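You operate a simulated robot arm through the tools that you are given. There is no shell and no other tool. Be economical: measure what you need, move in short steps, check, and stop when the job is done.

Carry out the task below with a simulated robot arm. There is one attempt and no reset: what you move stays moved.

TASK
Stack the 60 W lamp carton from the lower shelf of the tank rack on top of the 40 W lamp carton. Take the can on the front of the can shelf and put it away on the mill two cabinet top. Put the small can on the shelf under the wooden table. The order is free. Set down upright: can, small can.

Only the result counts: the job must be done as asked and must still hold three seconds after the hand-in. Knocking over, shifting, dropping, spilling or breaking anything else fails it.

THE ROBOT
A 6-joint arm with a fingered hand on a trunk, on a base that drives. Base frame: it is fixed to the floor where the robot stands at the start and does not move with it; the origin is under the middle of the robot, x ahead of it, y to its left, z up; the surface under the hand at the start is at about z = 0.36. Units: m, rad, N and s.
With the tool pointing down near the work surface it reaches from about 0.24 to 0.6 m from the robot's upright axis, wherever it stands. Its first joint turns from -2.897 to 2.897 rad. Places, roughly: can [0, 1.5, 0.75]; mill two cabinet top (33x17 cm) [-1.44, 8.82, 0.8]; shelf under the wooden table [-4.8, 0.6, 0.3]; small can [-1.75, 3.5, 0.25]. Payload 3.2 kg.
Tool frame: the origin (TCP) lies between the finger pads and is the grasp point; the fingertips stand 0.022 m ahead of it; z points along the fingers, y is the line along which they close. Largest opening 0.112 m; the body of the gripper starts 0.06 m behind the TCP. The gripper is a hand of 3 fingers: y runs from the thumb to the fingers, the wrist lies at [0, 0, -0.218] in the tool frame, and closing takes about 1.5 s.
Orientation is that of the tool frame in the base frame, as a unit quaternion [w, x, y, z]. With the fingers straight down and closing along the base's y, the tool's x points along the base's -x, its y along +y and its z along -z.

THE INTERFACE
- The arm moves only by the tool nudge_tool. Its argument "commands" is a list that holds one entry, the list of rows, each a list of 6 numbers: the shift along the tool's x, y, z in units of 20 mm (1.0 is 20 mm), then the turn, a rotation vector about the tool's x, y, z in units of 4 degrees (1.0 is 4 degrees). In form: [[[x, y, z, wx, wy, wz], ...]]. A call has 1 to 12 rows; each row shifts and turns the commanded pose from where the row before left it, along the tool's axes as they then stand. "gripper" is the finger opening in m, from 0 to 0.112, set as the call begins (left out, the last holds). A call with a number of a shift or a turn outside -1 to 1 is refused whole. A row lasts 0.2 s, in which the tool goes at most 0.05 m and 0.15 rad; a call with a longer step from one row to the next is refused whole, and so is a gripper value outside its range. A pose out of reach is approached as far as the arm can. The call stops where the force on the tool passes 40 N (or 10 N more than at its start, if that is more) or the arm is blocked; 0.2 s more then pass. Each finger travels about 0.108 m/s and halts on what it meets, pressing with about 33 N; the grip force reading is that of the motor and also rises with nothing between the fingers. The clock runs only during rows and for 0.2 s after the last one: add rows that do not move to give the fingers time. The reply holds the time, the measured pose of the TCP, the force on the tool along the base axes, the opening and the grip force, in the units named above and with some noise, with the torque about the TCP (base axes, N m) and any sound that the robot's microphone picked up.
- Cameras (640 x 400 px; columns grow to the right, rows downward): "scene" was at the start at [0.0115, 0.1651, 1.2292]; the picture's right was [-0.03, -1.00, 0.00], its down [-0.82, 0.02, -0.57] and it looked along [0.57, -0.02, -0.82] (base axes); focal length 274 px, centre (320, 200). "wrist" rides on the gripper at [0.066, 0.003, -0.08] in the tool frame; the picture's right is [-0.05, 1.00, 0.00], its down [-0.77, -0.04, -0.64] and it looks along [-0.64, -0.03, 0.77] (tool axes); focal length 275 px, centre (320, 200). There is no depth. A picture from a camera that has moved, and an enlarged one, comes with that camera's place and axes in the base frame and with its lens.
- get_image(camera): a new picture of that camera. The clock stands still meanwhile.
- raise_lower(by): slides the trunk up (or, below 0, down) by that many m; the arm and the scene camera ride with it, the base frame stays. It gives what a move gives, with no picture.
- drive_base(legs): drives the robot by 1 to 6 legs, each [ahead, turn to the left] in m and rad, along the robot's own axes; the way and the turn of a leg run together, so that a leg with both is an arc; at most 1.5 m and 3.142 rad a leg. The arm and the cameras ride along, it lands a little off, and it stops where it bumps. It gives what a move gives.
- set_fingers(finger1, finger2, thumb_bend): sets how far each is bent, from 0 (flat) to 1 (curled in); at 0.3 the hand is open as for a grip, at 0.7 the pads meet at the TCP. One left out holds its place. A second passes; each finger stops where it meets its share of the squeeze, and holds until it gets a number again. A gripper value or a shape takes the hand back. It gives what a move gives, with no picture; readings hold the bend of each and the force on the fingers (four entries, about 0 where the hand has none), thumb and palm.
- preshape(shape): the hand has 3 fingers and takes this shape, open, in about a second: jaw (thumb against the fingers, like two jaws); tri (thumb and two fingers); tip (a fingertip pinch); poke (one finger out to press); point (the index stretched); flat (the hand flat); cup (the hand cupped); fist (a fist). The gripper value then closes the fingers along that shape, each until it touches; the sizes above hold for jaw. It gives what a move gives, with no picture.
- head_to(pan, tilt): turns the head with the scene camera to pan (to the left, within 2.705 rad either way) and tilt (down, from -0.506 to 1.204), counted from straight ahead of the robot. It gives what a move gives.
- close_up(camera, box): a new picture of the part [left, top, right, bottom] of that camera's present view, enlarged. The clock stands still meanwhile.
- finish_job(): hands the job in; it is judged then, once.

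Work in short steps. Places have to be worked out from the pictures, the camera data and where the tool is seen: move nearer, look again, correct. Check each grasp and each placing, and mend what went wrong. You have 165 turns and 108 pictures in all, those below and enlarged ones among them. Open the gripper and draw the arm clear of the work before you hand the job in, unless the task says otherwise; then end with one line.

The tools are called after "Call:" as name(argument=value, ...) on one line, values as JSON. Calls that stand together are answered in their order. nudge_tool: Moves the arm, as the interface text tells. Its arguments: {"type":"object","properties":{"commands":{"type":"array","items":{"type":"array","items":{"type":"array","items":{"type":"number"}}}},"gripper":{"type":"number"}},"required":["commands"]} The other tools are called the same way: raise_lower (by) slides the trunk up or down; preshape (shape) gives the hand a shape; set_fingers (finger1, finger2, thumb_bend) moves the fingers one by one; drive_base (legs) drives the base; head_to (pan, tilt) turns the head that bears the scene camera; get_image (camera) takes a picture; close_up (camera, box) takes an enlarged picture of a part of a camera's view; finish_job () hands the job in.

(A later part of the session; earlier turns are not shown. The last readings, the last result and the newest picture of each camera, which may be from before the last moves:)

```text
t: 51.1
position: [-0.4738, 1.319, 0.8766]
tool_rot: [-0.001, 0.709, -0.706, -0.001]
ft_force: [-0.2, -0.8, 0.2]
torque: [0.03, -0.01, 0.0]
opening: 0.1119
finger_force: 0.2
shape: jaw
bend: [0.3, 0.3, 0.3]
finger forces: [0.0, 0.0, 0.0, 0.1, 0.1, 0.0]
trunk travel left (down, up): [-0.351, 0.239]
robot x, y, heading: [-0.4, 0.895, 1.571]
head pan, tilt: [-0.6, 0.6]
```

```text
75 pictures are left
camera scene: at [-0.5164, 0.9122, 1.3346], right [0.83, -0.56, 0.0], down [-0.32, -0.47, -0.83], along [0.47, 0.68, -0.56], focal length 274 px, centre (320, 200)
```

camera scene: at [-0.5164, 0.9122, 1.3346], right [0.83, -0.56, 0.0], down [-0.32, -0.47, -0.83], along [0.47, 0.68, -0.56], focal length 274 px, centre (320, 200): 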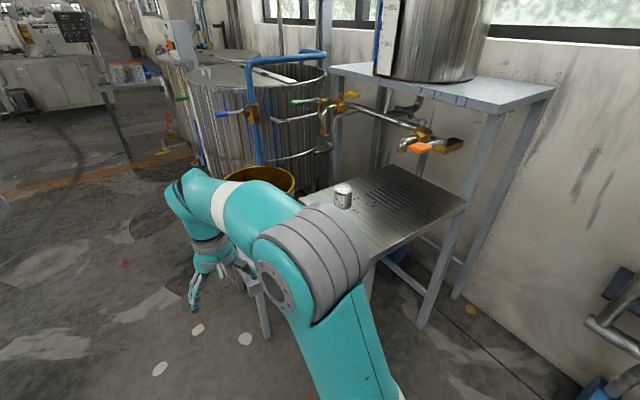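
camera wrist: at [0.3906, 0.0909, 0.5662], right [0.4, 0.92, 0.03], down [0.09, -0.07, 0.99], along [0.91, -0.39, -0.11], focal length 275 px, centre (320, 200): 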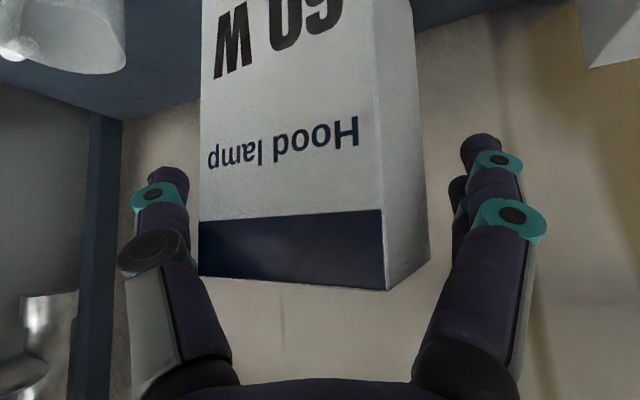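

Can triangulates to about (−0.02, 1.50), base z≈0.79, shelf front edge at x≈−0.13. I raise the trunk, drive to (−0.48, 1.35) and turn to face it.

Call:
raise_lower(by=0.2)

Call:
drive_base(legs=[[0, 0.176], [0.457, 0], [0, -1.43]])

Call:
head_to(pan=0, tilt=0.9)

Call:
get_image(camera="scene")

Call:
get_image(camera="wrist")

```text
t: 53.3
position: [-0.4734, 1.3192, 1.0774]
tool_rot: [-0.002, 0.709, -0.706, -0.001]
ft_force: [-0.6, -0.7, -0.4]
torque: [0.01, 0.02, 0.0]
opening: 0.1119
finger_force: 0.1
shape: jaw
bend: [0.3, 0.3, 0.3]
finger forces: [0.1, 0.0, 0.1, 0.1, 0.0, 0.1]
trunk travel left (down, up): [-0.551, 0.039]
robot x, y, heading: [-0.4003, 0.9, 1.569]
head pan, tilt: [-0.6, 0.6]
```

```text
t: 60.3
position: [-0.1032, 1.5457, 1.0763]
tool_rot: [0.002, -0.158, 0.987, 0.0]
ft_force: [-0.1, 0.7, 0.4]
torque: [-0.01, 0.02, -0.01]
opening: 0.1118
finger_force: 0.0
shape: jaw
bend: [0.3, 0.3, 0.3]
finger forces: [0.0, 0.0, 0.0, 0.0, 0.0, 0.1]
trunk travel left (down, up): [-0.551, 0.039]
robot x, y, heading: [-0.4813, 1.3481, 0.315]
head pan, tilt: [-0.6, 0.6]
```

```text
t: 61.3
position: [-0.1031, 1.5457, 1.0768]
tool_rot: [0.002, -0.158, 0.988, 0.0]
ft_force: [-0.7, -0.2, 1.0]
torque: [0.0, -0.01, 0.01]
opening: 0.1118
finger_force: 0.1
shape: jaw
bend: [0.3, 0.3, 0.3]
finger forces: [0.0, 0.0, 0.0, 0.1, 0.1, 0.1]
trunk travel left (down, up): [-0.551, 0.039]
robot x, y, heading: [-0.4816, 1.3457, 0.318]
head pan, tilt: [0.0, 0.901]
```

```text
74 pictures are left
camera scene: at [-0.5166, 1.5107, 1.5099], right [0.31, -0.95, 0.0], down [-0.75, -0.24, -0.62], along [0.59, 0.19, -0.78], focal length 274 px, centre (320, 200)
```

scene: 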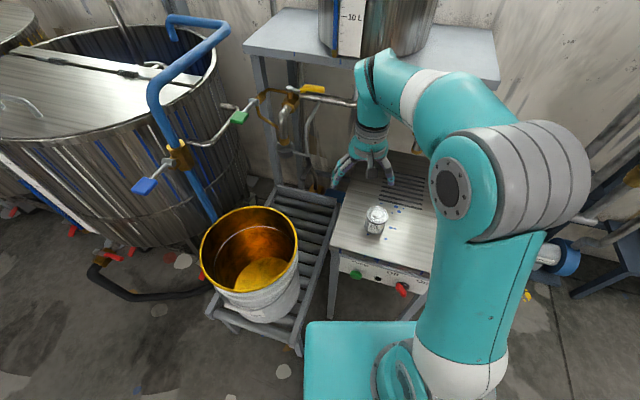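

```text
73 pictures are left
camera wrist: at [-0.1666, 1.5286, 1.1565], right [-0.27, 0.96, 0.0], down [0.74, 0.21, 0.64], along [0.62, 0.17, -0.77], focal length 275 px, centre (320, 200)
```

wrist: 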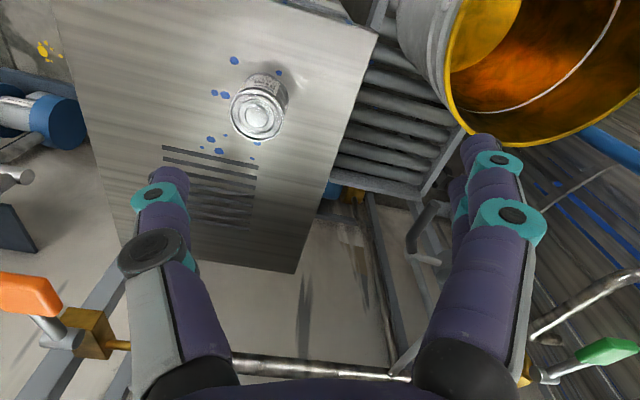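

Can estimated at (−0.02, 1.494), top ≈0.855. I lower the trunk 10 cm and move the tool above it, still ~10 cm clear, to look again.

Call:
raise_lower(by=-0.09)

Call:
nudge_tool(commands=[[[-0.5, -0.94, 0, 0, 0, 0], [-0.5, -0.94, 0, 0, 0, 0], [-0.5, -0.94, 0, 0, 0, 0], [-0.5, -0.94, 0, 0, 0, 0], [0, 0, 0, 0, 0, 0]]])

Call:
get_image(camera="wrist")

Call:
get_image(camera="scene")

```text
t: 62.5
position: [-0.1026, 1.5459, 0.9858]
tool_rot: [0.002, -0.157, 0.988, -0.002]
ft_force: [-0.6, -0.1, -0.2]
torque: [-0.03, -0.01, 0.02]
opening: 0.1118
finger_force: 0.0
shape: jaw
bend: [0.3, 0.3, 0.3]
finger forces: [0.1, 0.0, 0.0, 0.0, 0.0, 0.0]
trunk travel left (down, up): [-0.461, 0.129]
robot x, y, heading: [-0.482, 1.3471, 0.316]
head pan, tilt: [0.0, 0.901]
```

```text
t: 63.7
position: [-0.0406, 1.4868, 0.9869]
tool_rot: [0.002, -0.158, 0.988, -0.001]
ft_force: [-0.6, 0.3, 0.5]
torque: [0.05, -0.01, -0.01]
opening: 0.1119
finger_force: 0.1
shape: jaw
bend: [0.3, 0.3, 0.3]
finger forces: [0.0, 0.0, 0.1, 0.0, 0.1, 0.1]
trunk travel left (down, up): [-0.461, 0.129]
robot x, y, heading: [-0.4787, 1.3518, 0.316]
head pan, tilt: [0.0, 0.901]
```

```text
72 pictures are left
camera wrist: at [-0.1054, 1.4693, 1.0671], right [-0.27, 0.96, 0.0], down [0.74, 0.21, 0.64], along [0.62, 0.17, -0.77], focal length 275 px, centre (320, 200)
```

wrist: 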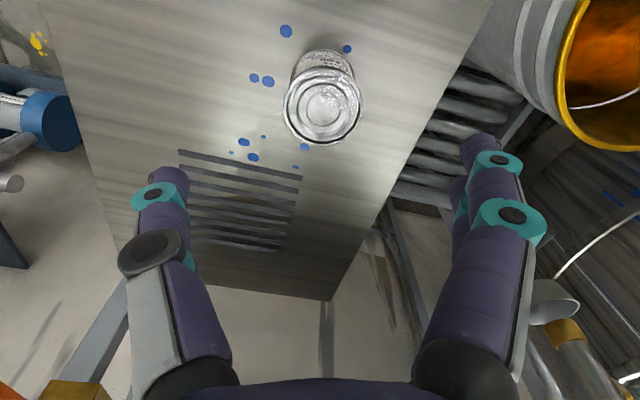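

```text
71 pictures are left
camera scene: at [-0.5166, 1.5107, 1.4199], right [0.31, -0.95, 0.0], down [-0.75, -0.24, -0.62], along [0.59, 0.19, -0.78], focal length 274 px, centre (320, 200)
```

scene: 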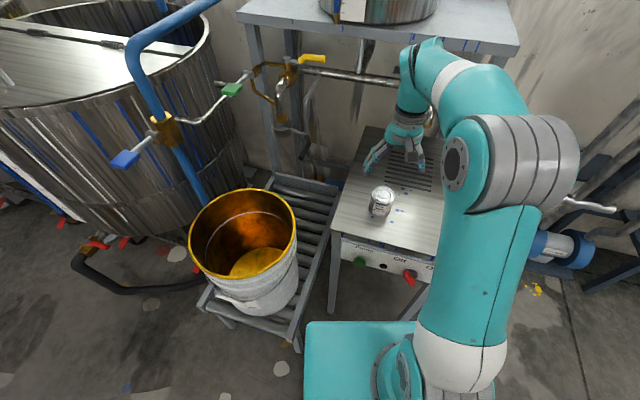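

Can centre ≈(−0.035, 1.49), nearly under the TCP. I descend 7 cm and look again.

Call:
nudge_tool(commands=[[[-0.25, 0.2, 1, 0, 0, 0], [0, 0, 1, 0, 0, 0], [0, 0, 1, 0, 0, 0], [0, 0, 0.5, 0, 0, 0], [0, 0, 0, 0, 0, 0]]])

Call:
get_image(camera="wrist")

Call:
close_up(camera="scene", box=[320, 110, 480, 210])

```text
t: 64.9
position: [-0.037, 1.4932, 0.9164]
tool_rot: [0.001, -0.158, 0.987, 0.0]
ft_force: [0.0, -0.3, -0.3]
torque: [-0.02, 0.01, -0.01]
opening: 0.1122
finger_force: 0.0
shape: jaw
bend: [0.3, 0.3, 0.3]
finger forces: [0.0, 0.1, 0.1, 0.0, 0.1, 0.1]
trunk travel left (down, up): [-0.461, 0.129]
robot x, y, heading: [-0.4788, 1.3496, 0.311]
head pan, tilt: [0.0, 0.901]
```

```text
70 pictures are left
camera wrist: at [-0.1008, 1.4748, 0.9969], right [-0.27, 0.96, 0.0], down [0.74, 0.21, 0.64], along [0.62, 0.17, -0.77], focal length 275 px, centre (320, 200)
```

wrist: 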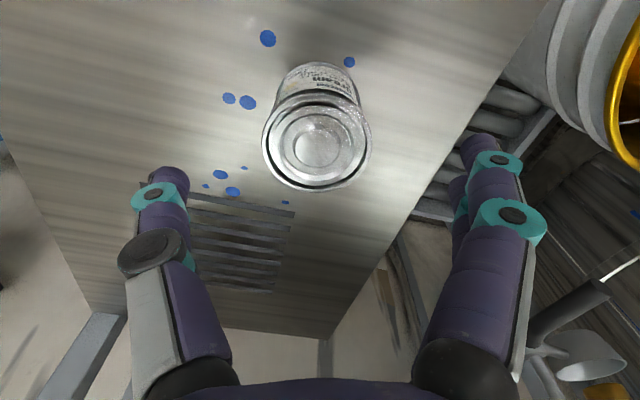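

```text
4.00 times, centred on (400, 160) of scene
camera zoom: at [-0.5166, 1.5107, 1.4199], right [0.31, -0.95, 0.0], down [-0.75, -0.24, -0.62], along [0.59, 0.19, -0.78], focal length 1096 px, centre (0, 360)
```

zoom: 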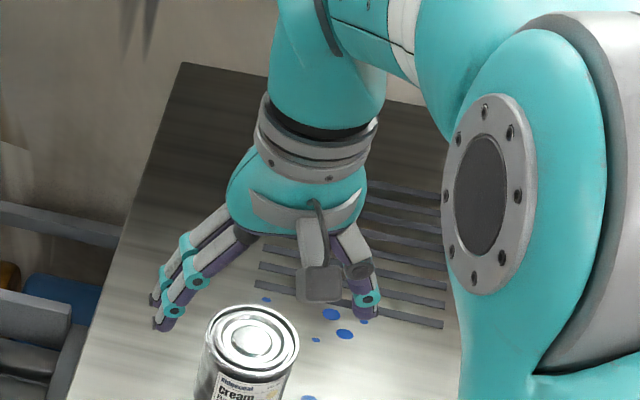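

Can confirmed at (−0.036, 1.491), top ≈0.873, directly under the TCP. I descend to z≈0.84 and close.

Call:
nudge_tool(commands=[[[0, -0.08, 1, 0, 0, 0], [0, 0, 1, 0, 0, 0], [0, 0, 1, 0, 0, 0], [0, 0, 0.8, 0, 0, 0], [0, 0, 0, 0, 0, 0]]])

Call:
nudge_tool(commands=[[[0, 0, 0, 0, 0, 0], [0, 0, 0, 0, 0, 0], [0, 0, 0, 0, 0, 0], [0, 0, 0, 0, 0, 0], [0, 0, 0, 0, 0, 0], [0, 0, 0, 0, 0, 0], [0, 0, 0, 0, 0, 0], [0, 0, 0, 0, 0, 0]]], gripper=0.03)

Call:
get_image(camera="wrist")

```text
t: 66.1
position: [-0.0358, 1.4914, 0.8398]
tool_rot: [0.002, -0.157, 0.988, -0.001]
ft_force: [-0.1, -0.2, 0.2]
torque: [0.01, -0.04, 0.01]
opening: 0.1121
finger_force: 0.0
shape: jaw
bend: [0.3, 0.3, 0.3]
finger forces: [0.0, 0.0, 0.0, 0.0, 0.0, 0.0]
trunk travel left (down, up): [-0.461, 0.129]
robot x, y, heading: [-0.478, 1.3449, 0.307]
head pan, tilt: [0.0, 0.901]
```

```text
t: 67.9
position: [-0.0364, 1.4904, 0.8408]
tool_rot: [0.002, -0.158, 0.988, 0.0]
ft_force: [-0.2, 0.1, 0.5]
torque: [-0.01, 0.01, 0.0]
opening: 0.0492
finger_force: 32.5
shape: jaw
bend: [0.73, 0.73, 0.7]
finger forces: [12.8, 15.1, 0.0, 0.1, 29.3, 0.1]
trunk travel left (down, up): [-0.461, 0.129]
robot x, y, heading: [-0.4828, 1.3483, 0.311]
head pan, tilt: [0.0, 0.901]
```

```text
68 pictures are left
camera wrist: at [-0.1005, 1.473, 0.9209], right [-0.27, 0.96, 0.0], down [0.74, 0.21, 0.64], along [0.62, 0.17, -0.77], focal length 275 px, centre (320, 200)
```

wrist: 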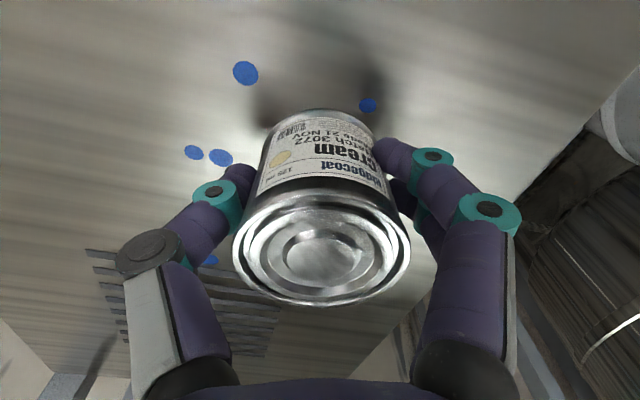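

Grip is solid. I lift straight up 12 cm with the trunk and 8 cm with the arm, back off, and turn toward the mills.

Call:
raise_lower(by=0.12)

Call:
nudge_tool(commands=[[[0, 0, -1, 0, 0, 0], [0, 0, -1, 0, 0, 0], [0, 0, -1, 0, 0, 0], [0, 0, -1, 0, 0, 0]]])

Call:
drive_base(legs=[[-0.22, 0], [0, 1.3]])

Call:
head_to(pan=0, tilt=0.25)

Call:
get_image(camera="scene")

```text
t: 69.4
position: [-0.0369, 1.4912, 0.9614]
tool_rot: [0.002, -0.157, 0.988, -0.001]
ft_force: [-0.5, 0.6, -1.6]
torque: [0.0, -0.01, -0.03]
opening: 0.0489
finger_force: 32.9
shape: jaw
bend: [0.73, 0.73, 0.7]
finger forces: [12.9, 15.0, 0.0, 0.0, 29.3, 0.1]
trunk travel left (down, up): [-0.581, 0.009]
robot x, y, heading: [-0.4801, 1.3474, 0.314]
head pan, tilt: [0.0, 0.901]
```

```text
t: 70.4
position: [-0.0357, 1.4908, 1.0416]
tool_rot: [0.002, -0.157, 0.988, 0.0]
ft_force: [-0.7, 0.2, -1.9]
torque: [0.0, 0.0, -0.01]
opening: 0.0489
finger_force: 33.0
shape: jaw
bend: [0.74, 0.73, 0.7]
finger forces: [13.3, 14.9, 0.0, 0.1, 29.1, 0.0]
trunk travel left (down, up): [-0.581, 0.009]
robot x, y, heading: [-0.4831, 1.345, 0.313]
head pan, tilt: [0.0, 0.901]
```

```text
t: 75.3
position: [-0.7058, 1.7456, 1.0411]
tool_rot: [-0.002, 0.723, -0.691, -0.001]
ft_force: [0.1, 0.6, -2.0]
torque: [-0.06, 0.01, 0.01]
opening: 0.0488
finger_force: 32.7
shape: jaw
bend: [0.74, 0.73, 0.7]
finger forces: [12.9, 15.0, 0.0, 0.1, 29.0, 0.0]
trunk travel left (down, up): [-0.581, 0.009]
robot x, y, heading: [-0.6891, 1.2798, 1.61]
head pan, tilt: [0.0, 0.901]
```

```text
t: 76.3
position: [-0.7057, 1.7451, 1.0406]
tool_rot: [-0.002, 0.722, -0.692, 0.0]
ft_force: [0.2, -0.3, -1.8]
torque: [-0.04, 0.0, 0.02]
opening: 0.0489
finger_force: 33.3
shape: jaw
bend: [0.74, 0.73, 0.7]
finger forces: [13.0, 15.1, 0.0, 0.0, 29.0, 0.1]
trunk travel left (down, up): [-0.581, 0.009]
robot x, y, heading: [-0.6866, 1.2807, 1.603]
head pan, tilt: [0.0, 0.25]
```

```text
67 pictures are left
camera scene: at [-0.8551, 1.3078, 1.5968], right [1.0, 0.04, 0.0], down [0.01, -0.25, -0.97], along [-0.04, 0.97, -0.25], focal length 274 px, centre (320, 200)
```

scene: 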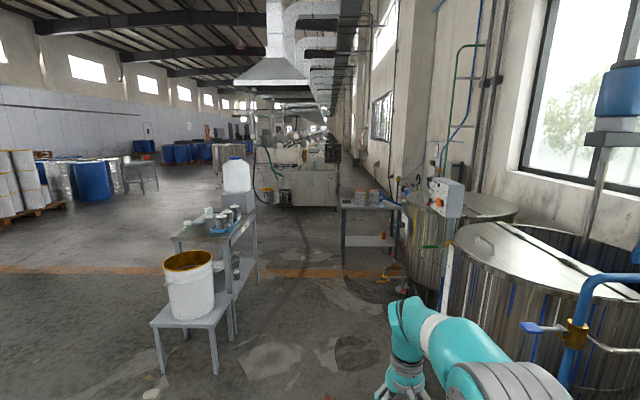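

Zoom toward the mills to find the mill-two cabinet.

Call:
close_up(camera="scene", box=[240, 110, 400, 210])

Call:
close_up(camera="scene", box=[140, 160, 300, 300])

```text
4.00 times, centred on (320, 160) of scene
camera zoom: at [-0.8551, 1.3078, 1.5968], right [1.0, 0.04, 0.0], down [0.01, -0.25, -0.97], along [-0.04, 0.97, -0.25], focal length 1096 px, centre (320, 360)
```

zoom: 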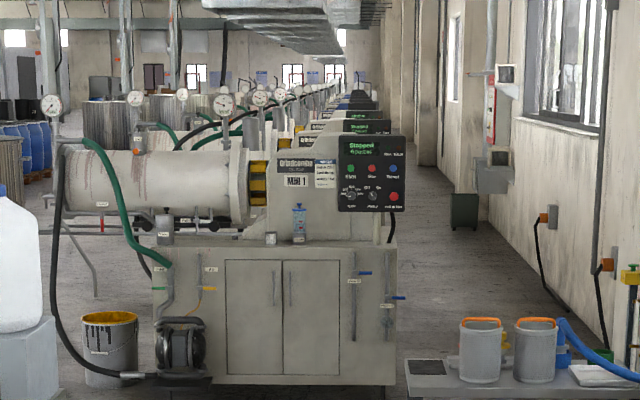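

```text
2.86 times, centred on (220, 230) of scene
camera zoom: at [-0.8551, 1.3078, 1.5968], right [1.0, 0.04, 0.0], down [0.01, -0.25, -0.97], along [-0.04, 0.97, -0.25], focal length 783 px, centre (606, 114)
```

zoom: 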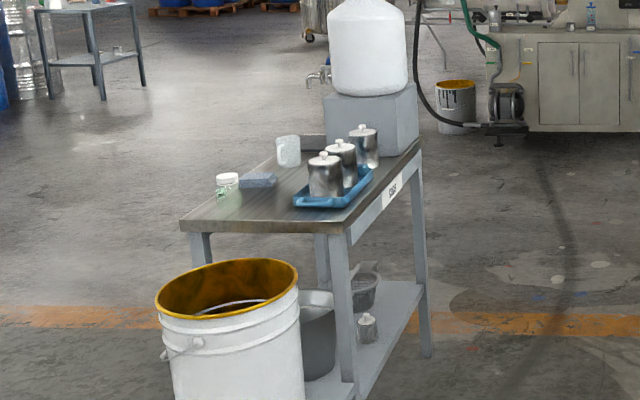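

Mill 1 is in front; mill two is behind it. I drive along the lane to about (−1.1, 4.3) and look again.

Call:
drive_base(legs=[[0, 0.1], [1.5, 0], [1.5, 0]])

Call:
head_to(pan=-0.3, tilt=0.25)

Call:
get_image(camera="scene")

```text
t: 91.3
position: [-1.146, 4.7104, 1.0397]
tool_rot: [-0.001, 0.753, -0.658, 0.0]
ft_force: [0.1, -0.2, -0.5]
torque: [-0.05, -0.02, 0.01]
opening: 0.0489
finger_force: 33.2
shape: jaw
bend: [0.74, 0.73, 0.7]
finger forces: [13.0, 15.1, 0.0, 0.0, 29.1, 0.0]
trunk travel left (down, up): [-0.581, 0.009]
robot x, y, heading: [-1.0861, 4.2513, 1.697]
head pan, tilt: [0.0, 0.25]
```

```text
t: 92.1
position: [-1.1456, 4.7107, 1.0404]
tool_rot: [-0.001, 0.753, -0.659, 0.0]
ft_force: [0.0, 0.7, -2.1]
torque: [-0.01, 0.01, 0.02]
opening: 0.0489
finger_force: 33.6
shape: jaw
bend: [0.74, 0.73, 0.7]
finger forces: [13.0, 15.1, 0.1, 0.0, 29.0, 0.0]
trunk travel left (down, up): [-0.581, 0.009]
robot x, y, heading: [-1.0861, 4.2489, 1.701]
head pan, tilt: [-0.3, 0.25]
```

```text
64 pictures are left
camera scene: at [-1.227, 4.2606, 1.5968], right [0.99, -0.17, 0.0], down [-0.04, -0.24, -0.97], along [0.16, 0.96, -0.25], focal length 274 px, centre (320, 200)
```

scene: 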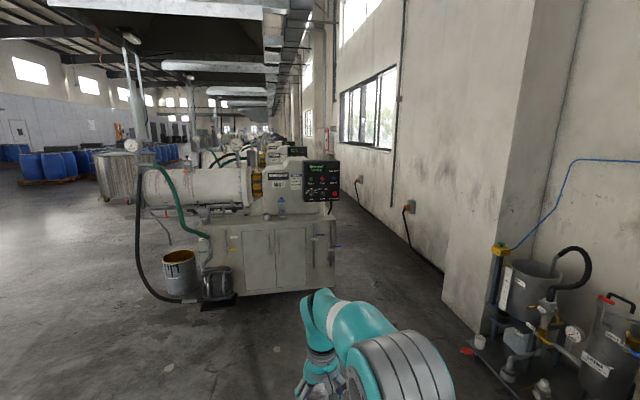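

Mill 1 front is at y≈6.7, x −2.0…−0.67; the aisle to the right is ~1.1 m wide. I drive around into the aisle to about (−0.2, 7.6).

Call:
drive_base(legs=[[0, -0.54], [1.2, 0], [1.035, 0], [0, 0.41], [1.2, 0]])

Call:
head_to(pan=0.6, tilt=0.4)

Call:
get_image(camera="scene")

```text
t: 96.3
position: [-0.7526, 4.9473, 1.0398]
tool_rot: [-0.001, -0.516, 0.856, 0.002]
ft_force: [-1.0, 1.1, -1.0]
torque: [-0.12, -0.1, 0.03]
opening: 0.0481
finger_force: 32.0
shape: jaw
bend: [0.74, 0.72, 0.7]
finger forces: [13.9, 16.3, 0.1, 0.1, 31.0, 0.1]
trunk travel left (down, up): [-0.581, 0.009]
robot x, y, heading: [-1.0219, 4.5637, 0.879]
head pan, tilt: [-0.3, 0.25]
stopped in leg 2: the robot was blocked; the commanded pose is now the measured one
```

```text
t: 97.5
position: [-0.7508, 4.945, 1.041]
tool_rot: [0.0, -0.516, 0.856, 0.003]
ft_force: [-0.9, 0.3, -2.4]
torque: [-0.02, 0.02, 0.03]
opening: 0.0481
finger_force: 33.0
shape: jaw
bend: [0.74, 0.72, 0.7]
finger forces: [13.8, 16.2, 0.0, 0.0, 30.9, 0.0]
trunk travel left (down, up): [-0.581, 0.009]
robot x, y, heading: [-1.0229, 4.5644, 0.875]
head pan, tilt: [0.6, 0.4]
```

```text
63 pictures are left
camera scene: at [-1.1792, 4.7146, 1.5828], right [1.0, -0.09, 0.0], down [-0.04, -0.39, -0.92], along [0.09, 0.92, -0.39], focal length 274 px, centre (320, 200)
```

scene: 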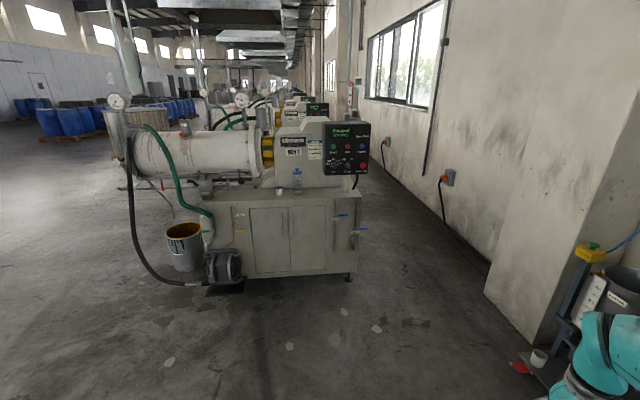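

Something blocked the base on the right. I look to the right and down to see what it was.

Call:
head_to(pan=-0.7, tilt=0.8)

Call:
get_image(camera="scene")

```text
t: 99.0
position: [-0.7506, 4.9446, 1.039]
tool_rot: [0.0, -0.516, 0.857, 0.004]
ft_force: [0.3, -0.2, -1.4]
torque: [-0.03, -0.01, -0.01]
opening: 0.0482
finger_force: 32.8
shape: jaw
bend: [0.74, 0.72, 0.7]
finger forces: [13.8, 16.3, 0.0, 0.0, 31.0, 0.0]
trunk travel left (down, up): [-0.581, 0.009]
robot x, y, heading: [-1.0232, 4.5555, 0.874]
head pan, tilt: [-0.7, 0.799]
```

```text
62 pictures are left
camera scene: at [-1.1084, 4.6365, 1.5478], right [0.18, -0.98, 0.0], down [-0.71, -0.13, -0.7], along [0.69, 0.12, -0.72], focal length 274 px, centre (320, 200)
```

scene: 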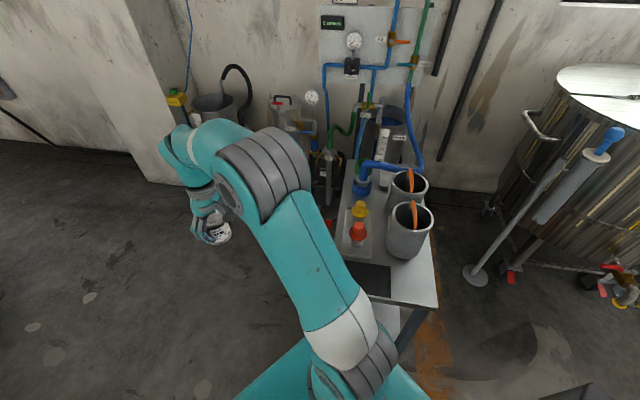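

The base's right side touched the pail table; it looks unmoved. I back off leftwards, then take a wider route.

Call:
drive_base(legs=[[-0.3, 0]])

Call:
get_image(camera="scene")

```text
t: 101.0
position: [-0.9455, 4.7117, 1.0403]
tool_rot: [0.0, -0.516, 0.857, 0.003]
ft_force: [-0.7, -0.4, -2.3]
torque: [-0.01, -0.01, 0.0]
opening: 0.0481
finger_force: 32.7
shape: jaw
bend: [0.74, 0.72, 0.7]
finger forces: [13.8, 16.2, 0.0, 0.0, 30.9, 0.0]
trunk travel left (down, up): [-0.581, 0.009]
robot x, y, heading: [-1.2147, 4.328, 0.875]
head pan, tilt: [-0.7, 0.799]
```

```text
61 pictures are left
camera scene: at [-1.3019, 4.404, 1.5478], right [0.18, -0.98, 0.0], down [-0.71, -0.13, -0.7], along [0.69, 0.12, -0.72], focal length 274 px, centre (320, 200)
```

scene: 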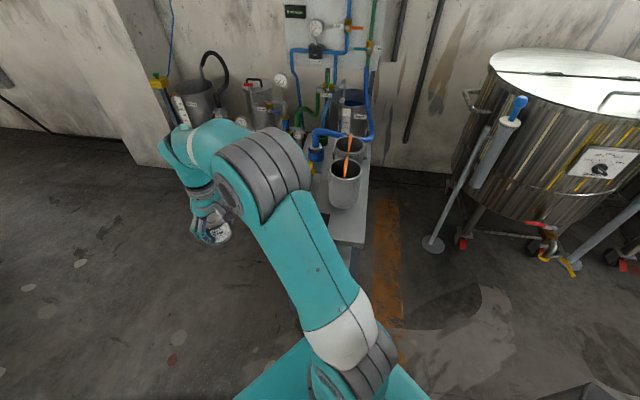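

The table looks fine. I turn left and go straight up to y≈5.5, then right toward the aisle.

Call:
drive_base(legs=[[0, 0.72], [1.17, 0], [0, -0.92], [1.25, 0], [0, 0.9]])

Call:
head_to(pan=0.3, tilt=0.4)

Call:
get_image(camera="scene")

```text
t: 119.5
position: [-0.2738, 6.7344, 1.0409]
tool_rot: [0.001, 0.771, -0.637, -0.002]
ft_force: [-0.4, 0.1, -0.5]
torque: [-0.02, 0.01, -0.01]
opening: 0.0473
finger_force: 33.4
shape: jaw
bend: [0.74, 0.72, 0.7]
finger forces: [12.0, 15.2, 0.0, 0.0, 25.6, 0.1]
trunk travel left (down, up): [-0.581, 0.009]
robot x, y, heading: [-0.2501, 6.2646, 1.548]
head pan, tilt: [-0.7, 0.799]
```

```text
t: 120.8
position: [-0.2756, 6.7348, 1.0395]
tool_rot: [0.001, 0.771, -0.637, -0.003]
ft_force: [0.1, 0.6, -2.0]
torque: [-0.04, -0.04, 0.01]
opening: 0.0473
finger_force: 33.0
shape: jaw
bend: [0.74, 0.72, 0.7]
finger forces: [11.9, 15.2, 0.1, 0.0, 25.5, 0.0]
trunk travel left (down, up): [-0.581, 0.009]
robot x, y, heading: [-0.2437, 6.2658, 1.551]
head pan, tilt: [0.3, 0.4]
```

```text
60 pictures are left
camera scene: at [-0.4398, 6.2994, 1.5828], right [0.96, 0.28, 0.0], down [0.11, -0.37, -0.92], along [-0.25, 0.89, -0.39], focal length 274 px, centre (320, 200)
```

scene: 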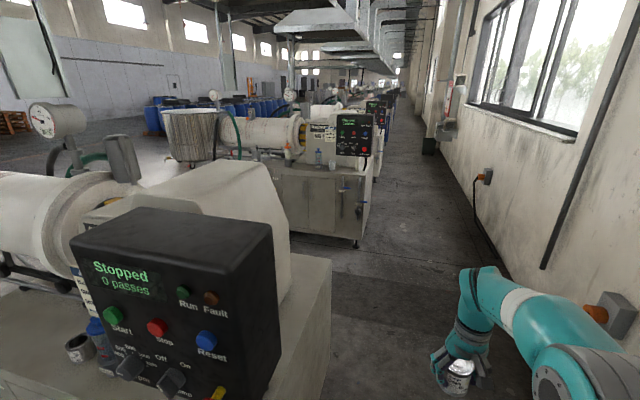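

Check the held can and zoom on mill two.

Call:
get_image(camera="wrist")

Call:
close_up(camera="scene", box=[220, 100, 400, 260])

```text
59 pictures are left
camera wrist: at [-0.2642, 6.669, 1.1202], right [-0.99, -0.14, 0.01], down [-0.11, 0.76, 0.64], along [-0.09, 0.63, -0.77], focal length 275 px, centre (320, 200)
```

wrist: 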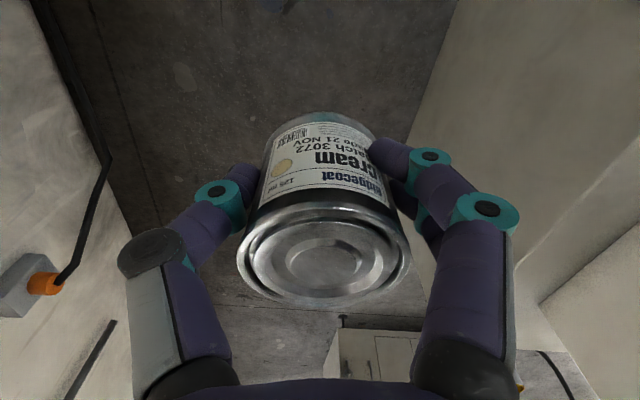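

```text
2.50 times, centred on (310, 180) of scene
camera zoom: at [-0.4398, 6.2994, 1.5828], right [0.96, 0.28, 0.0], down [0.11, -0.37, -0.92], along [-0.25, 0.89, -0.39], focal length 685 px, centre (345, 250)
```

zoom: 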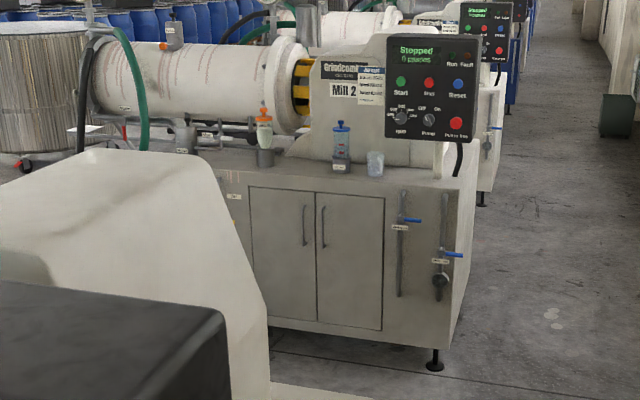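

The can is still firmly held. I drive up to y≈8.05 in the aisle and look left into the gap.

Call:
drive_base(legs=[[0, 0.02], [1.0, 0], [0.78, 0]])

Call:
head_to(pan=1.5, tilt=0.5)

Call:
get_image(camera="scene")

```text
t: 130.1
position: [-0.2869, 8.5073, 1.0395]
tool_rot: [0.002, 0.776, -0.631, -0.003]
ft_force: [0.0, 0.1, -1.2]
torque: [-0.04, 0.03, -0.01]
opening: 0.0475
finger_force: 33.6
shape: jaw
bend: [0.74, 0.72, 0.7]
finger forces: [11.9, 15.1, 0.0, 0.0, 25.5, 0.0]
trunk travel left (down, up): [-0.581, 0.009]
robot x, y, heading: [-0.2529, 8.0368, 1.572]
head pan, tilt: [0.3, 0.4]
```

```text
t: 131.5
position: [-0.2861, 8.506, 1.0404]
tool_rot: [0.001, 0.776, -0.631, -0.003]
ft_force: [-0.1, 0.4, -0.6]
torque: [-0.04, -0.03, -0.02]
opening: 0.0475
finger_force: 33.2
shape: jaw
bend: [0.74, 0.72, 0.7]
finger forces: [11.9, 15.0, 0.0, 0.0, 25.5, 0.1]
trunk travel left (down, up): [-0.581, 0.009]
robot x, y, heading: [-0.2494, 8.0368, 1.57]
head pan, tilt: [1.499, 0.499]
```

```text
57 pictures are left
camera scene: at [-0.5077, 7.9859, 1.5737], right [0.07, 1.0, 0.0], down [0.48, -0.04, -0.88], along [-0.88, 0.06, -0.48], focal length 274 px, centre (320, 200)
```

scene: 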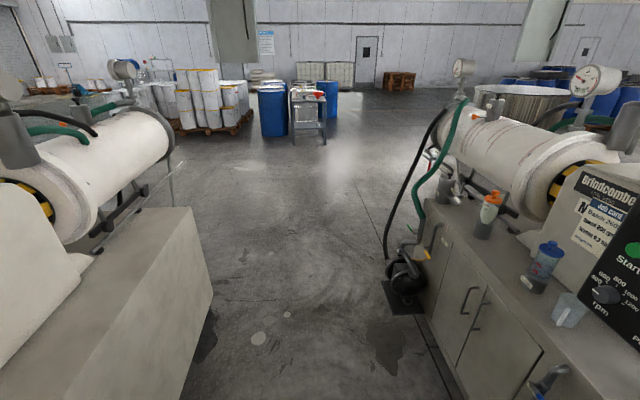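

The gap is ~1.3 m. On mill two's top: orange bottle at x≈−1.51, blue bottle at −1.19, free space around (−1.35, 8.80). I drive into the gap and face it.

Call:
drive_base(legs=[[0, 1.571], [1.1, 0], [0, -1.571]])

Call:
head_to(pan=0, tilt=0.8)

Call:
get_image(camera="scene")

Call:
get_image(camera="wrist")

```text
t: 144.8
position: [-1.3802, 8.522, 1.0398]
tool_rot: [0.001, 0.772, -0.635, -0.003]
ft_force: [-0.2, 0.1, -1.6]
torque: [-0.05, 0.01, 0.04]
opening: 0.0468
finger_force: 32.6
shape: jaw
bend: [0.74, 0.72, 0.7]
finger forces: [10.9, 14.8, 0.0, 0.0, 24.9, 0.0]
trunk travel left (down, up): [-0.581, 0.009]
robot x, y, heading: [-1.3445, 8.0507, 1.56]
head pan, tilt: [1.499, 0.499]
```

```text
t: 146.3
position: [-1.3802, 8.5215, 1.0396]
tool_rot: [0.001, 0.773, -0.635, -0.003]
ft_force: [1.1, 0.5, -1.2]
torque: [-0.07, -0.02, -0.02]
opening: 0.047
finger_force: 33.2
shape: jaw
bend: [0.74, 0.72, 0.7]
finger forces: [10.9, 14.9, 0.0, 0.1, 24.9, 0.0]
trunk travel left (down, up): [-0.581, 0.009]
robot x, y, heading: [-1.3535, 8.0522, 1.562]
head pan, tilt: [0.0, 0.799]
```

```text
56 pictures are left
camera scene: at [-1.5155, 8.0768, 1.5478], right [1.0, -0.01, 0.0], down [-0.01, -0.72, -0.7], along [0.01, 0.7, -0.72], focal length 274 px, centre (320, 200)
```

scene: 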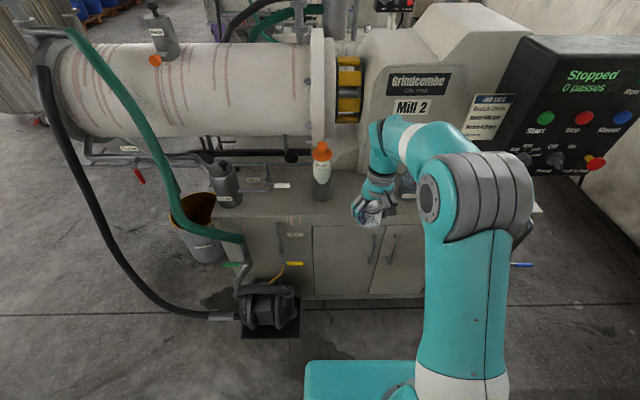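

```text
55 pictures are left
camera wrist: at [-1.3696, 8.4559, 1.1202], right [-0.99, -0.15, 0.01], down [-0.11, 0.76, 0.64], along [-0.1, 0.63, -0.77], focal length 275 px, centre (320, 200)
```

wrist: 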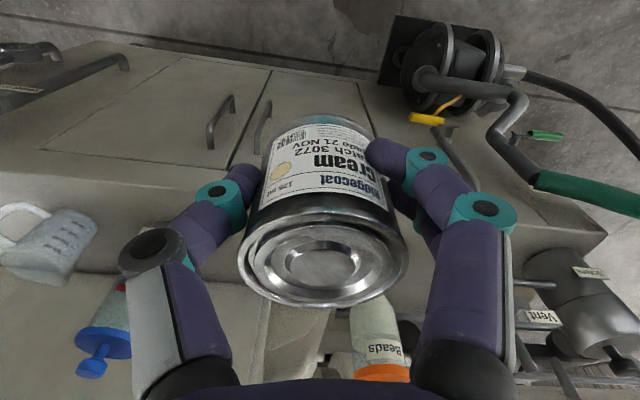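

Space between the bottles is clear. I drive 0.2 m closer and extend the arm over the spot (−1.35, 8.79).

Call:
drive_base(legs=[[0.2, 0]])

Call:
get_image(camera="scene")

```text
t: 147.9
position: [-1.378, 8.7208, 1.0387]
tool_rot: [0.001, 0.773, -0.635, -0.002]
ft_force: [-0.3, 0.4, -1.6]
torque: [-0.05, 0.03, 0.03]
opening: 0.0467
finger_force: 33.2
shape: jaw
bend: [0.74, 0.72, 0.7]
finger forces: [11.0, 14.9, 0.0, 0.0, 24.9, 0.1]
trunk travel left (down, up): [-0.581, 0.009]
robot x, y, heading: [-1.3475, 8.2554, 1.559]
head pan, tilt: [0.0, 0.799]
```

```text
54 pictures are left
camera scene: at [-1.513, 8.2757, 1.5477], right [1.0, -0.01, 0.0], down [-0.01, -0.72, -0.7], along [0.01, 0.7, -0.72], focal length 274 px, centre (320, 200)
```

scene: 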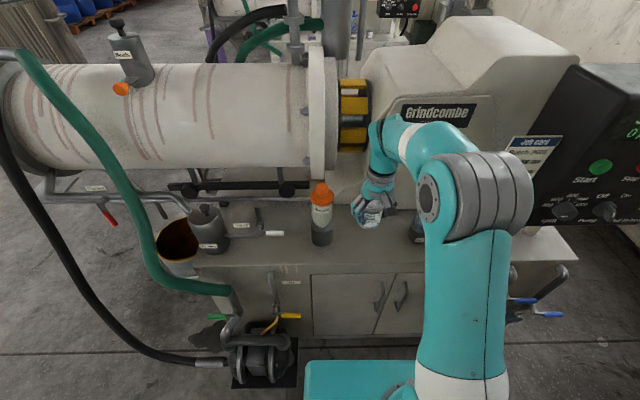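

Target spot (−1.345, 8.80). I shift the tool there and come down 10 cm.

Call:
nudge_tool(commands=[[[-0.89, -0.6, 0, 0, 0, 0], [-0.89, -0.6, 0, 0, 0, 0], [-0.89, -0.6, 0, 0, 0, 0], [-0.89, -0.6, 0, 0, 0, 0], [0, 0, 1, 0, 0, 0], [0, 0, 1, 0, 0, 0], [0, 0, 1, 0, 0, 0], [0, 0, 1, 0, 0, 0], [0, 0, 1, 0, 0, 0], [0, 0, 0, 0, 0, 0]]])

Call:
get_image(camera="wrist")

Call:
close_up(camera="scene", box=[280, 120, 480, 280])

```text
t: 150.1
position: [-1.3458, 8.7991, 0.9395]
tool_rot: [0.001, 0.773, -0.635, -0.003]
ft_force: [0.5, 0.2, -1.5]
torque: [-0.02, -0.06, -0.02]
opening: 0.0464
finger_force: 32.6
shape: jaw
bend: [0.74, 0.72, 0.7]
finger forces: [11.7, 14.8, 0.0, 0.0, 24.6, 0.1]
trunk travel left (down, up): [-0.581, 0.009]
robot x, y, heading: [-1.3445, 8.2525, 1.563]
head pan, tilt: [0.0, 0.799]
```

```text
53 pictures are left
camera wrist: at [-1.3348, 8.7326, 1.0199], right [-0.99, -0.15, 0.01], down [-0.11, 0.76, 0.64], along [-0.1, 0.63, -0.77], focal length 275 px, centre (320, 200)
```

wrist: 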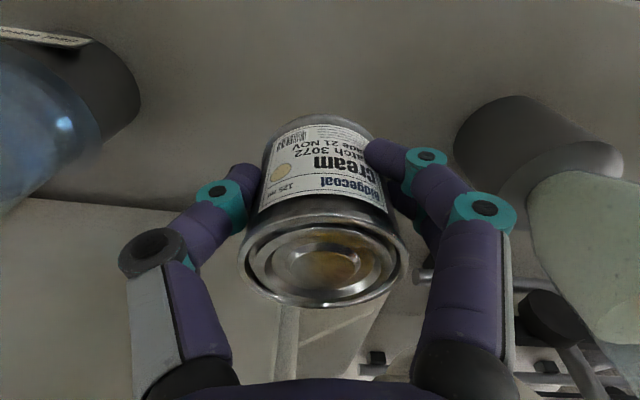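

```text
2.50 times, centred on (380, 200) of scene
camera zoom: at [-1.513, 8.2746, 1.5478], right [1.0, -0.01, 0.0], down [-0.01, -0.72, -0.7], along [0.01, 0.7, -0.72], focal length 685 px, centre (170, 200)
```

zoom: 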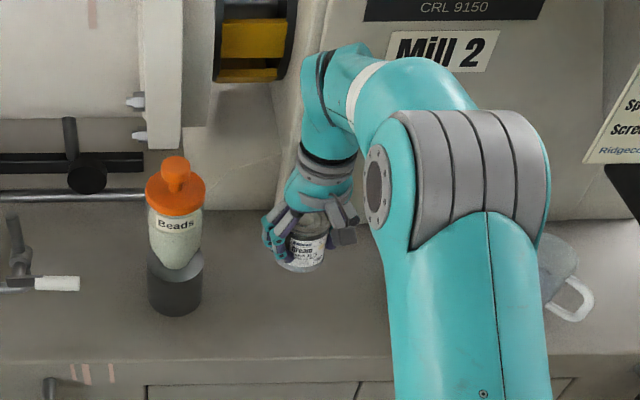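

Clear all round. I lower to z≈0.885, then creep in 3 mm steps watching the force.

Call:
nudge_tool(commands=[[[0, 0, 0.9, 0, 0, 0], [0, 0, 0.9, 0, 0, 0], [0, 0, 0.9, 0, 0, 0], [0, 0, 0, 0, 0, 0]]])

Call:
nudge_tool(commands=[[[0, 0, 0.2, 0, 0, 0], [0, 0, 0.2, 0, 0, 0], [0, 0, 0, 0, 0, 0]]])

Call:
close_up(camera="scene", box=[320, 160, 420, 240])

```text
t: 151.1
position: [-1.3463, 8.7987, 0.8868]
tool_rot: [0.001, 0.773, -0.634, -0.003]
ft_force: [-0.6, 0.4, -1.8]
torque: [-0.04, -0.05, -0.01]
opening: 0.0463
finger_force: 33.1
shape: jaw
bend: [0.74, 0.72, 0.7]
finger forces: [11.9, 14.7, 0.1, 0.0, 24.5, 0.0]
trunk travel left (down, up): [-0.581, 0.009]
robot x, y, heading: [-1.3459, 8.2535, 1.562]
head pan, tilt: [0.0, 0.799]
```

```text
t: 151.9
position: [-1.3456, 8.7981, 0.8778]
tool_rot: [0.001, 0.772, -0.635, -0.003]
ft_force: [-0.1, 0.8, -0.5]
torque: [0.0, 0.0, 0.02]
opening: 0.0461
finger_force: 32.6
shape: jaw
bend: [0.74, 0.72, 0.7]
finger forces: [11.8, 14.7, 0.1, 0.0, 24.5, 0.0]
trunk travel left (down, up): [-0.581, 0.009]
robot x, y, heading: [-1.3473, 8.2518, 1.559]
head pan, tilt: [0.0, 0.799]
```

```text
5.00 times, centred on (370, 200) of scene
camera zoom: at [-1.513, 8.2746, 1.5478], right [1.0, -0.01, 0.0], down [-0.01, -0.72, -0.7], along [0.01, 0.7, -0.72], focal length 1370 px, centre (70, 200)
```

zoom: 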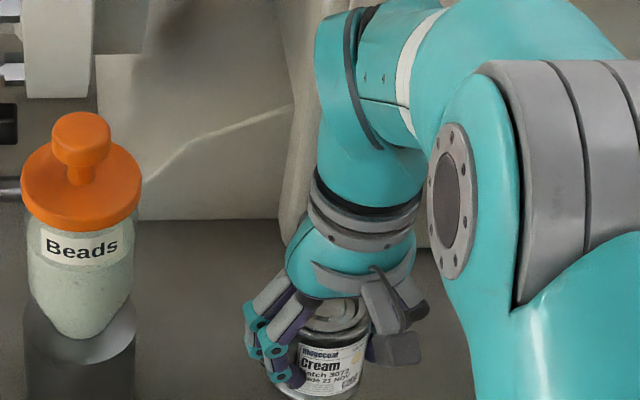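

No contact yet; continue down in small steps.

Call:
nudge_tool(commands=[[[0, 0, 0.2, 0, 0, 0], [0, 0, 0.2, 0, 0, 0], [0, 0, 0, 0, 0, 0]]])

Call:
nudge_tool(commands=[[[0, 0, 0.1, 0, 0, 0], [0, 0, 0, 0, 0, 0]]])

```text
t: 152.7
position: [-1.3451, 8.7986, 0.8708]
tool_rot: [0.0, 0.772, -0.635, -0.002]
ft_force: [-0.4, 0.8, -2.5]
torque: [0.0, 0.01, -0.01]
opening: 0.0462
finger_force: 32.9
shape: jaw
bend: [0.74, 0.72, 0.7]
finger forces: [11.8, 14.6, 0.1, 0.0, 24.5, 0.0]
trunk travel left (down, up): [-0.581, 0.009]
robot x, y, heading: [-1.3477, 8.2553, 1.554]
head pan, tilt: [0.0, 0.799]
```

```text
t: 153.3
position: [-1.3456, 8.7987, 0.8683]
tool_rot: [0.001, 0.773, -0.634, -0.003]
ft_force: [-0.1, 0.5, -2.1]
torque: [-0.01, -0.01, 0.02]
opening: 0.0465
finger_force: 32.7
shape: jaw
bend: [0.74, 0.72, 0.7]
finger forces: [11.8, 14.7, 0.1, 0.0, 24.5, 0.1]
trunk travel left (down, up): [-0.581, 0.009]
robot x, y, heading: [-1.3468, 8.2512, 1.556]
head pan, tilt: [0.0, 0.799]
```

Call:
nudge_tool(commands=[[[0, 0, 0.15, 0, 0, 0], [0, 0, 0, 0, 0, 0]]])

Call:
nudge_tool(commands=[[[0, 0, 0.15, 0, 0, 0], [0, 0, 0, 0, 0, 0]]])

Call:
nudge_tool(commands=[[[0, 0, 0.15, 0, 0, 0], [0, 0, 0, 0, 0, 0]]])

```text
t: 153.9
position: [-1.3446, 8.7989, 0.8654]
tool_rot: [0.002, 0.772, -0.635, -0.002]
ft_force: [0.2, 0.1, -1.6]
torque: [-0.03, 0.02, 0.01]
opening: 0.0462
finger_force: 33.2
shape: jaw
bend: [0.74, 0.72, 0.7]
finger forces: [11.8, 14.7, 0.0, 0.1, 24.5, 0.0]
trunk travel left (down, up): [-0.581, 0.009]
robot x, y, heading: [-1.348, 8.2521, 1.557]
head pan, tilt: [0.0, 0.799]
```

```text
t: 154.5
position: [-1.3452, 8.798, 0.8623]
tool_rot: [0.002, 0.773, -0.635, -0.002]
ft_force: [-0.5, -0.3, -2.6]
torque: [-0.01, -0.04, 0.02]
opening: 0.0462
finger_force: 33.5
shape: jaw
bend: [0.74, 0.72, 0.7]
finger forces: [11.9, 14.7, 0.1, 0.1, 24.5, 0.1]
trunk travel left (down, up): [-0.581, 0.009]
robot x, y, heading: [-1.3479, 8.2497, 1.56]
head pan, tilt: [0.0, 0.799]
```

```text
t: 155.1
position: [-1.345, 8.7989, 0.8599]
tool_rot: [0.002, 0.772, -0.635, -0.004]
ft_force: [0.5, -0.3, -2.5]
torque: [0.0, 0.0, 0.0]
opening: 0.0463
finger_force: 32.8
shape: jaw
bend: [0.74, 0.72, 0.7]
finger forces: [11.8, 14.7, 0.0, 0.0, 24.5, 0.1]
trunk travel left (down, up): [-0.581, 0.009]
robot x, y, heading: [-1.3469, 8.2521, 1.561]
head pan, tilt: [0.0, 0.799]
```

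Still airborne; I keep stepping.

Call:
nudge_tool(commands=[[[0, 0, 0.2, 0, 0, 0], [0, 0, 0, 0, 0, 0]]])

Call:
get_image(camera="wrist")

```text
t: 155.7
position: [-1.3441, 8.7988, 0.8542]
tool_rot: [0.001, 0.773, -0.635, -0.003]
ft_force: [0.1, 0.6, -2.1]
torque: [-0.04, -0.02, -0.01]
opening: 0.0463
finger_force: 33.4
shape: jaw
bend: [0.74, 0.72, 0.7]
finger forces: [12.0, 14.7, 0.0, 0.1, 24.4, 0.0]
trunk travel left (down, up): [-0.581, 0.009]
robot x, y, heading: [-1.3472, 8.2507, 1.556]
head pan, tilt: [0.0, 0.799]
```

```text
50 pictures are left
camera wrist: at [-1.3347, 8.7329, 0.935], right [-0.99, -0.15, 0.01], down [-0.11, 0.76, 0.64], along [-0.1, 0.63, -0.77], focal length 275 px, centre (320, 200)
```

wrist: 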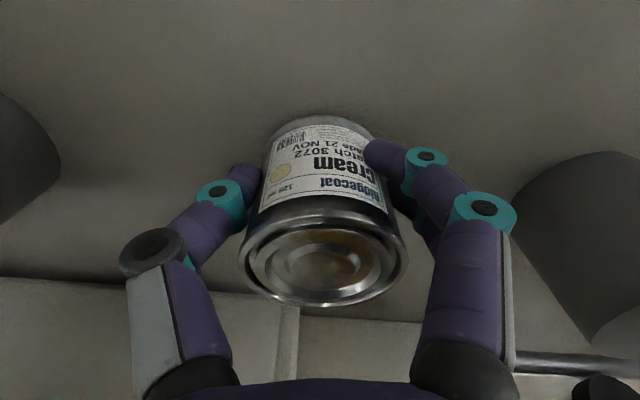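

The contact shadow is closing in; a few more small steps.

Call:
nudge_tool(commands=[[[0, 0, 0.15, 0, 0, 0], [0, 0, 0, 0, 0, 0]]])

Call:
nudge_tool(commands=[[[0, 0, 0.15, 0, 0, 0], [0, 0, 0, 0, 0, 0]]])

Call:
nudge_tool(commands=[[[0, 0, 0.15, 0, 0, 0], [0, 0, 0, 0, 0, 0]]])

```text
t: 156.3
position: [-1.3451, 8.7988, 0.8516]
tool_rot: [0.001, 0.773, -0.634, -0.003]
ft_force: [0.2, -0.1, 0.4]
torque: [0.04, 0.03, -0.03]
opening: 0.0461
finger_force: 33.0
shape: jaw
bend: [0.74, 0.73, 0.7]
finger forces: [11.8, 15.4, 0.0, 0.1, 25.4, 0.1]
trunk travel left (down, up): [-0.581, 0.009]
robot x, y, heading: [-1.3479, 8.2495, 1.56]
head pan, tilt: [0.0, 0.799]
```

```text
t: 156.9
position: [-1.3458, 8.7993, 0.8493]
tool_rot: [0.001, 0.773, -0.634, -0.004]
ft_force: [-0.2, 0.9, 8.0]
torque: [0.08, -0.02, -0.01]
opening: 0.0463
finger_force: 32.9
shape: jaw
bend: [0.74, 0.73, 0.7]
finger forces: [11.7, 16.5, 0.0, 0.0, 27.0, 0.0]
trunk travel left (down, up): [-0.581, 0.009]
robot x, y, heading: [-1.349, 8.2543, 1.558]
head pan, tilt: [0.0, 0.799]
```

```text
t: 157.5
position: [-1.3448, 8.7977, 0.8485]
tool_rot: [-0.001, 0.773, -0.635, -0.005]
ft_force: [1.3, 1.6, 26.3]
torque: [0.17, 0.0, -0.04]
opening: 0.0463
finger_force: 33.3
shape: jaw
bend: [0.75, 0.73, 0.71]
finger forces: [12.7, 17.4, 0.0, 0.0, 29.5, 0.0]
trunk travel left (down, up): [-0.581, 0.009]
robot x, y, heading: [-1.3484, 8.2496, 1.563]
head pan, tilt: [0.0, 0.799]
```

Firm contact at z≈0.849. I back up 2 mm to relieve the load, then open gently.

Call:
nudge_tool(commands=[[[0, 0, -0.12, 0, 0, 0], [0, 0, 0, 0, 0, 0]]])

Call:
nudge_tool(commands=[[[0, 0, 0, 0, 0, 0], [0, 0, 0, 0, 0, 0], [0, 0, 0, 0, 0, 0], [0, 0, 0, 0, 0, 0]]], gripper=0.065)

Call:
nudge_tool(commands=[[[0, 0, 0, 0, 0, 0], [0, 0, 0, 0, 0, 0], [0, 0, 0, 0, 0, 0], [0, 0, 0, 0, 0, 0]]], gripper=0.1)

Call:
get_image(camera="wrist")

```text
t: 158.1
position: [-1.3452, 8.7973, 0.849]
tool_rot: [0.001, 0.773, -0.634, -0.003]
ft_force: [0.5, 2.5, 16.3]
torque: [0.12, 0.0, -0.07]
opening: 0.0461
finger_force: 32.5
shape: jaw
bend: [0.75, 0.73, 0.71]
finger forces: [12.4, 17.4, 0.0, 0.0, 28.4, 0.1]
trunk travel left (down, up): [-0.581, 0.009]
robot x, y, heading: [-1.347, 8.252, 1.559]
head pan, tilt: [0.0, 0.799]
```

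```text
t: 159.1
position: [-1.3466, 8.7982, 0.8478]
tool_rot: [0.001, 0.773, -0.635, -0.002]
ft_force: [0.2, 0.2, -0.4]
torque: [0.01, 0.01, -0.05]
opening: 0.0647
finger_force: 0.1
shape: jaw
bend: [0.72, 0.72, 0.7]
finger forces: [0.0, 0.0, 0.0, 0.1, 0.0, 0.0]
trunk travel left (down, up): [-0.581, 0.009]
robot x, y, heading: [-1.3435, 8.2517, 1.56]
head pan, tilt: [0.0, 0.799]
```

```text
t: 160.1
position: [-1.3454, 8.7982, 0.8489]
tool_rot: [0.002, 0.773, -0.635, -0.003]
ft_force: [-0.9, -0.1, 0.1]
torque: [-0.02, 0.0, 0.01]
opening: 0.1
finger_force: 0.0
shape: jaw
bend: [0.49, 0.49, 0.45]
finger forces: [0.0, 0.0, 0.1, 0.1, 0.0, 0.1]
trunk travel left (down, up): [-0.581, 0.009]
robot x, y, heading: [-1.3504, 8.2561, 1.558]
head pan, tilt: [0.0, 0.799]
```

```text
49 pictures are left
camera wrist: at [-1.3347, 8.7327, 0.9285], right [-0.99, -0.15, 0.01], down [-0.11, 0.76, 0.64], along [-0.1, 0.63, -0.77], focal length 275 px, centre (320, 200)
```

wrist: 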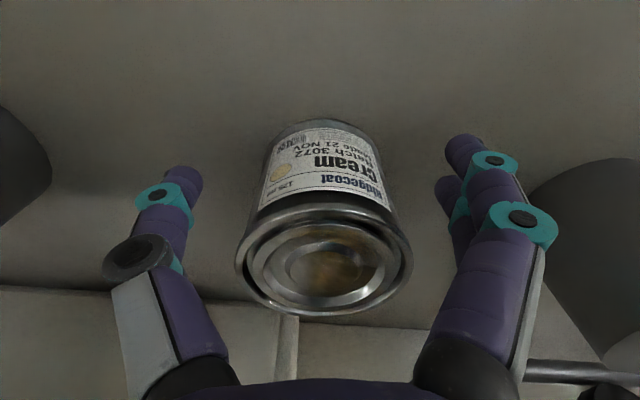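

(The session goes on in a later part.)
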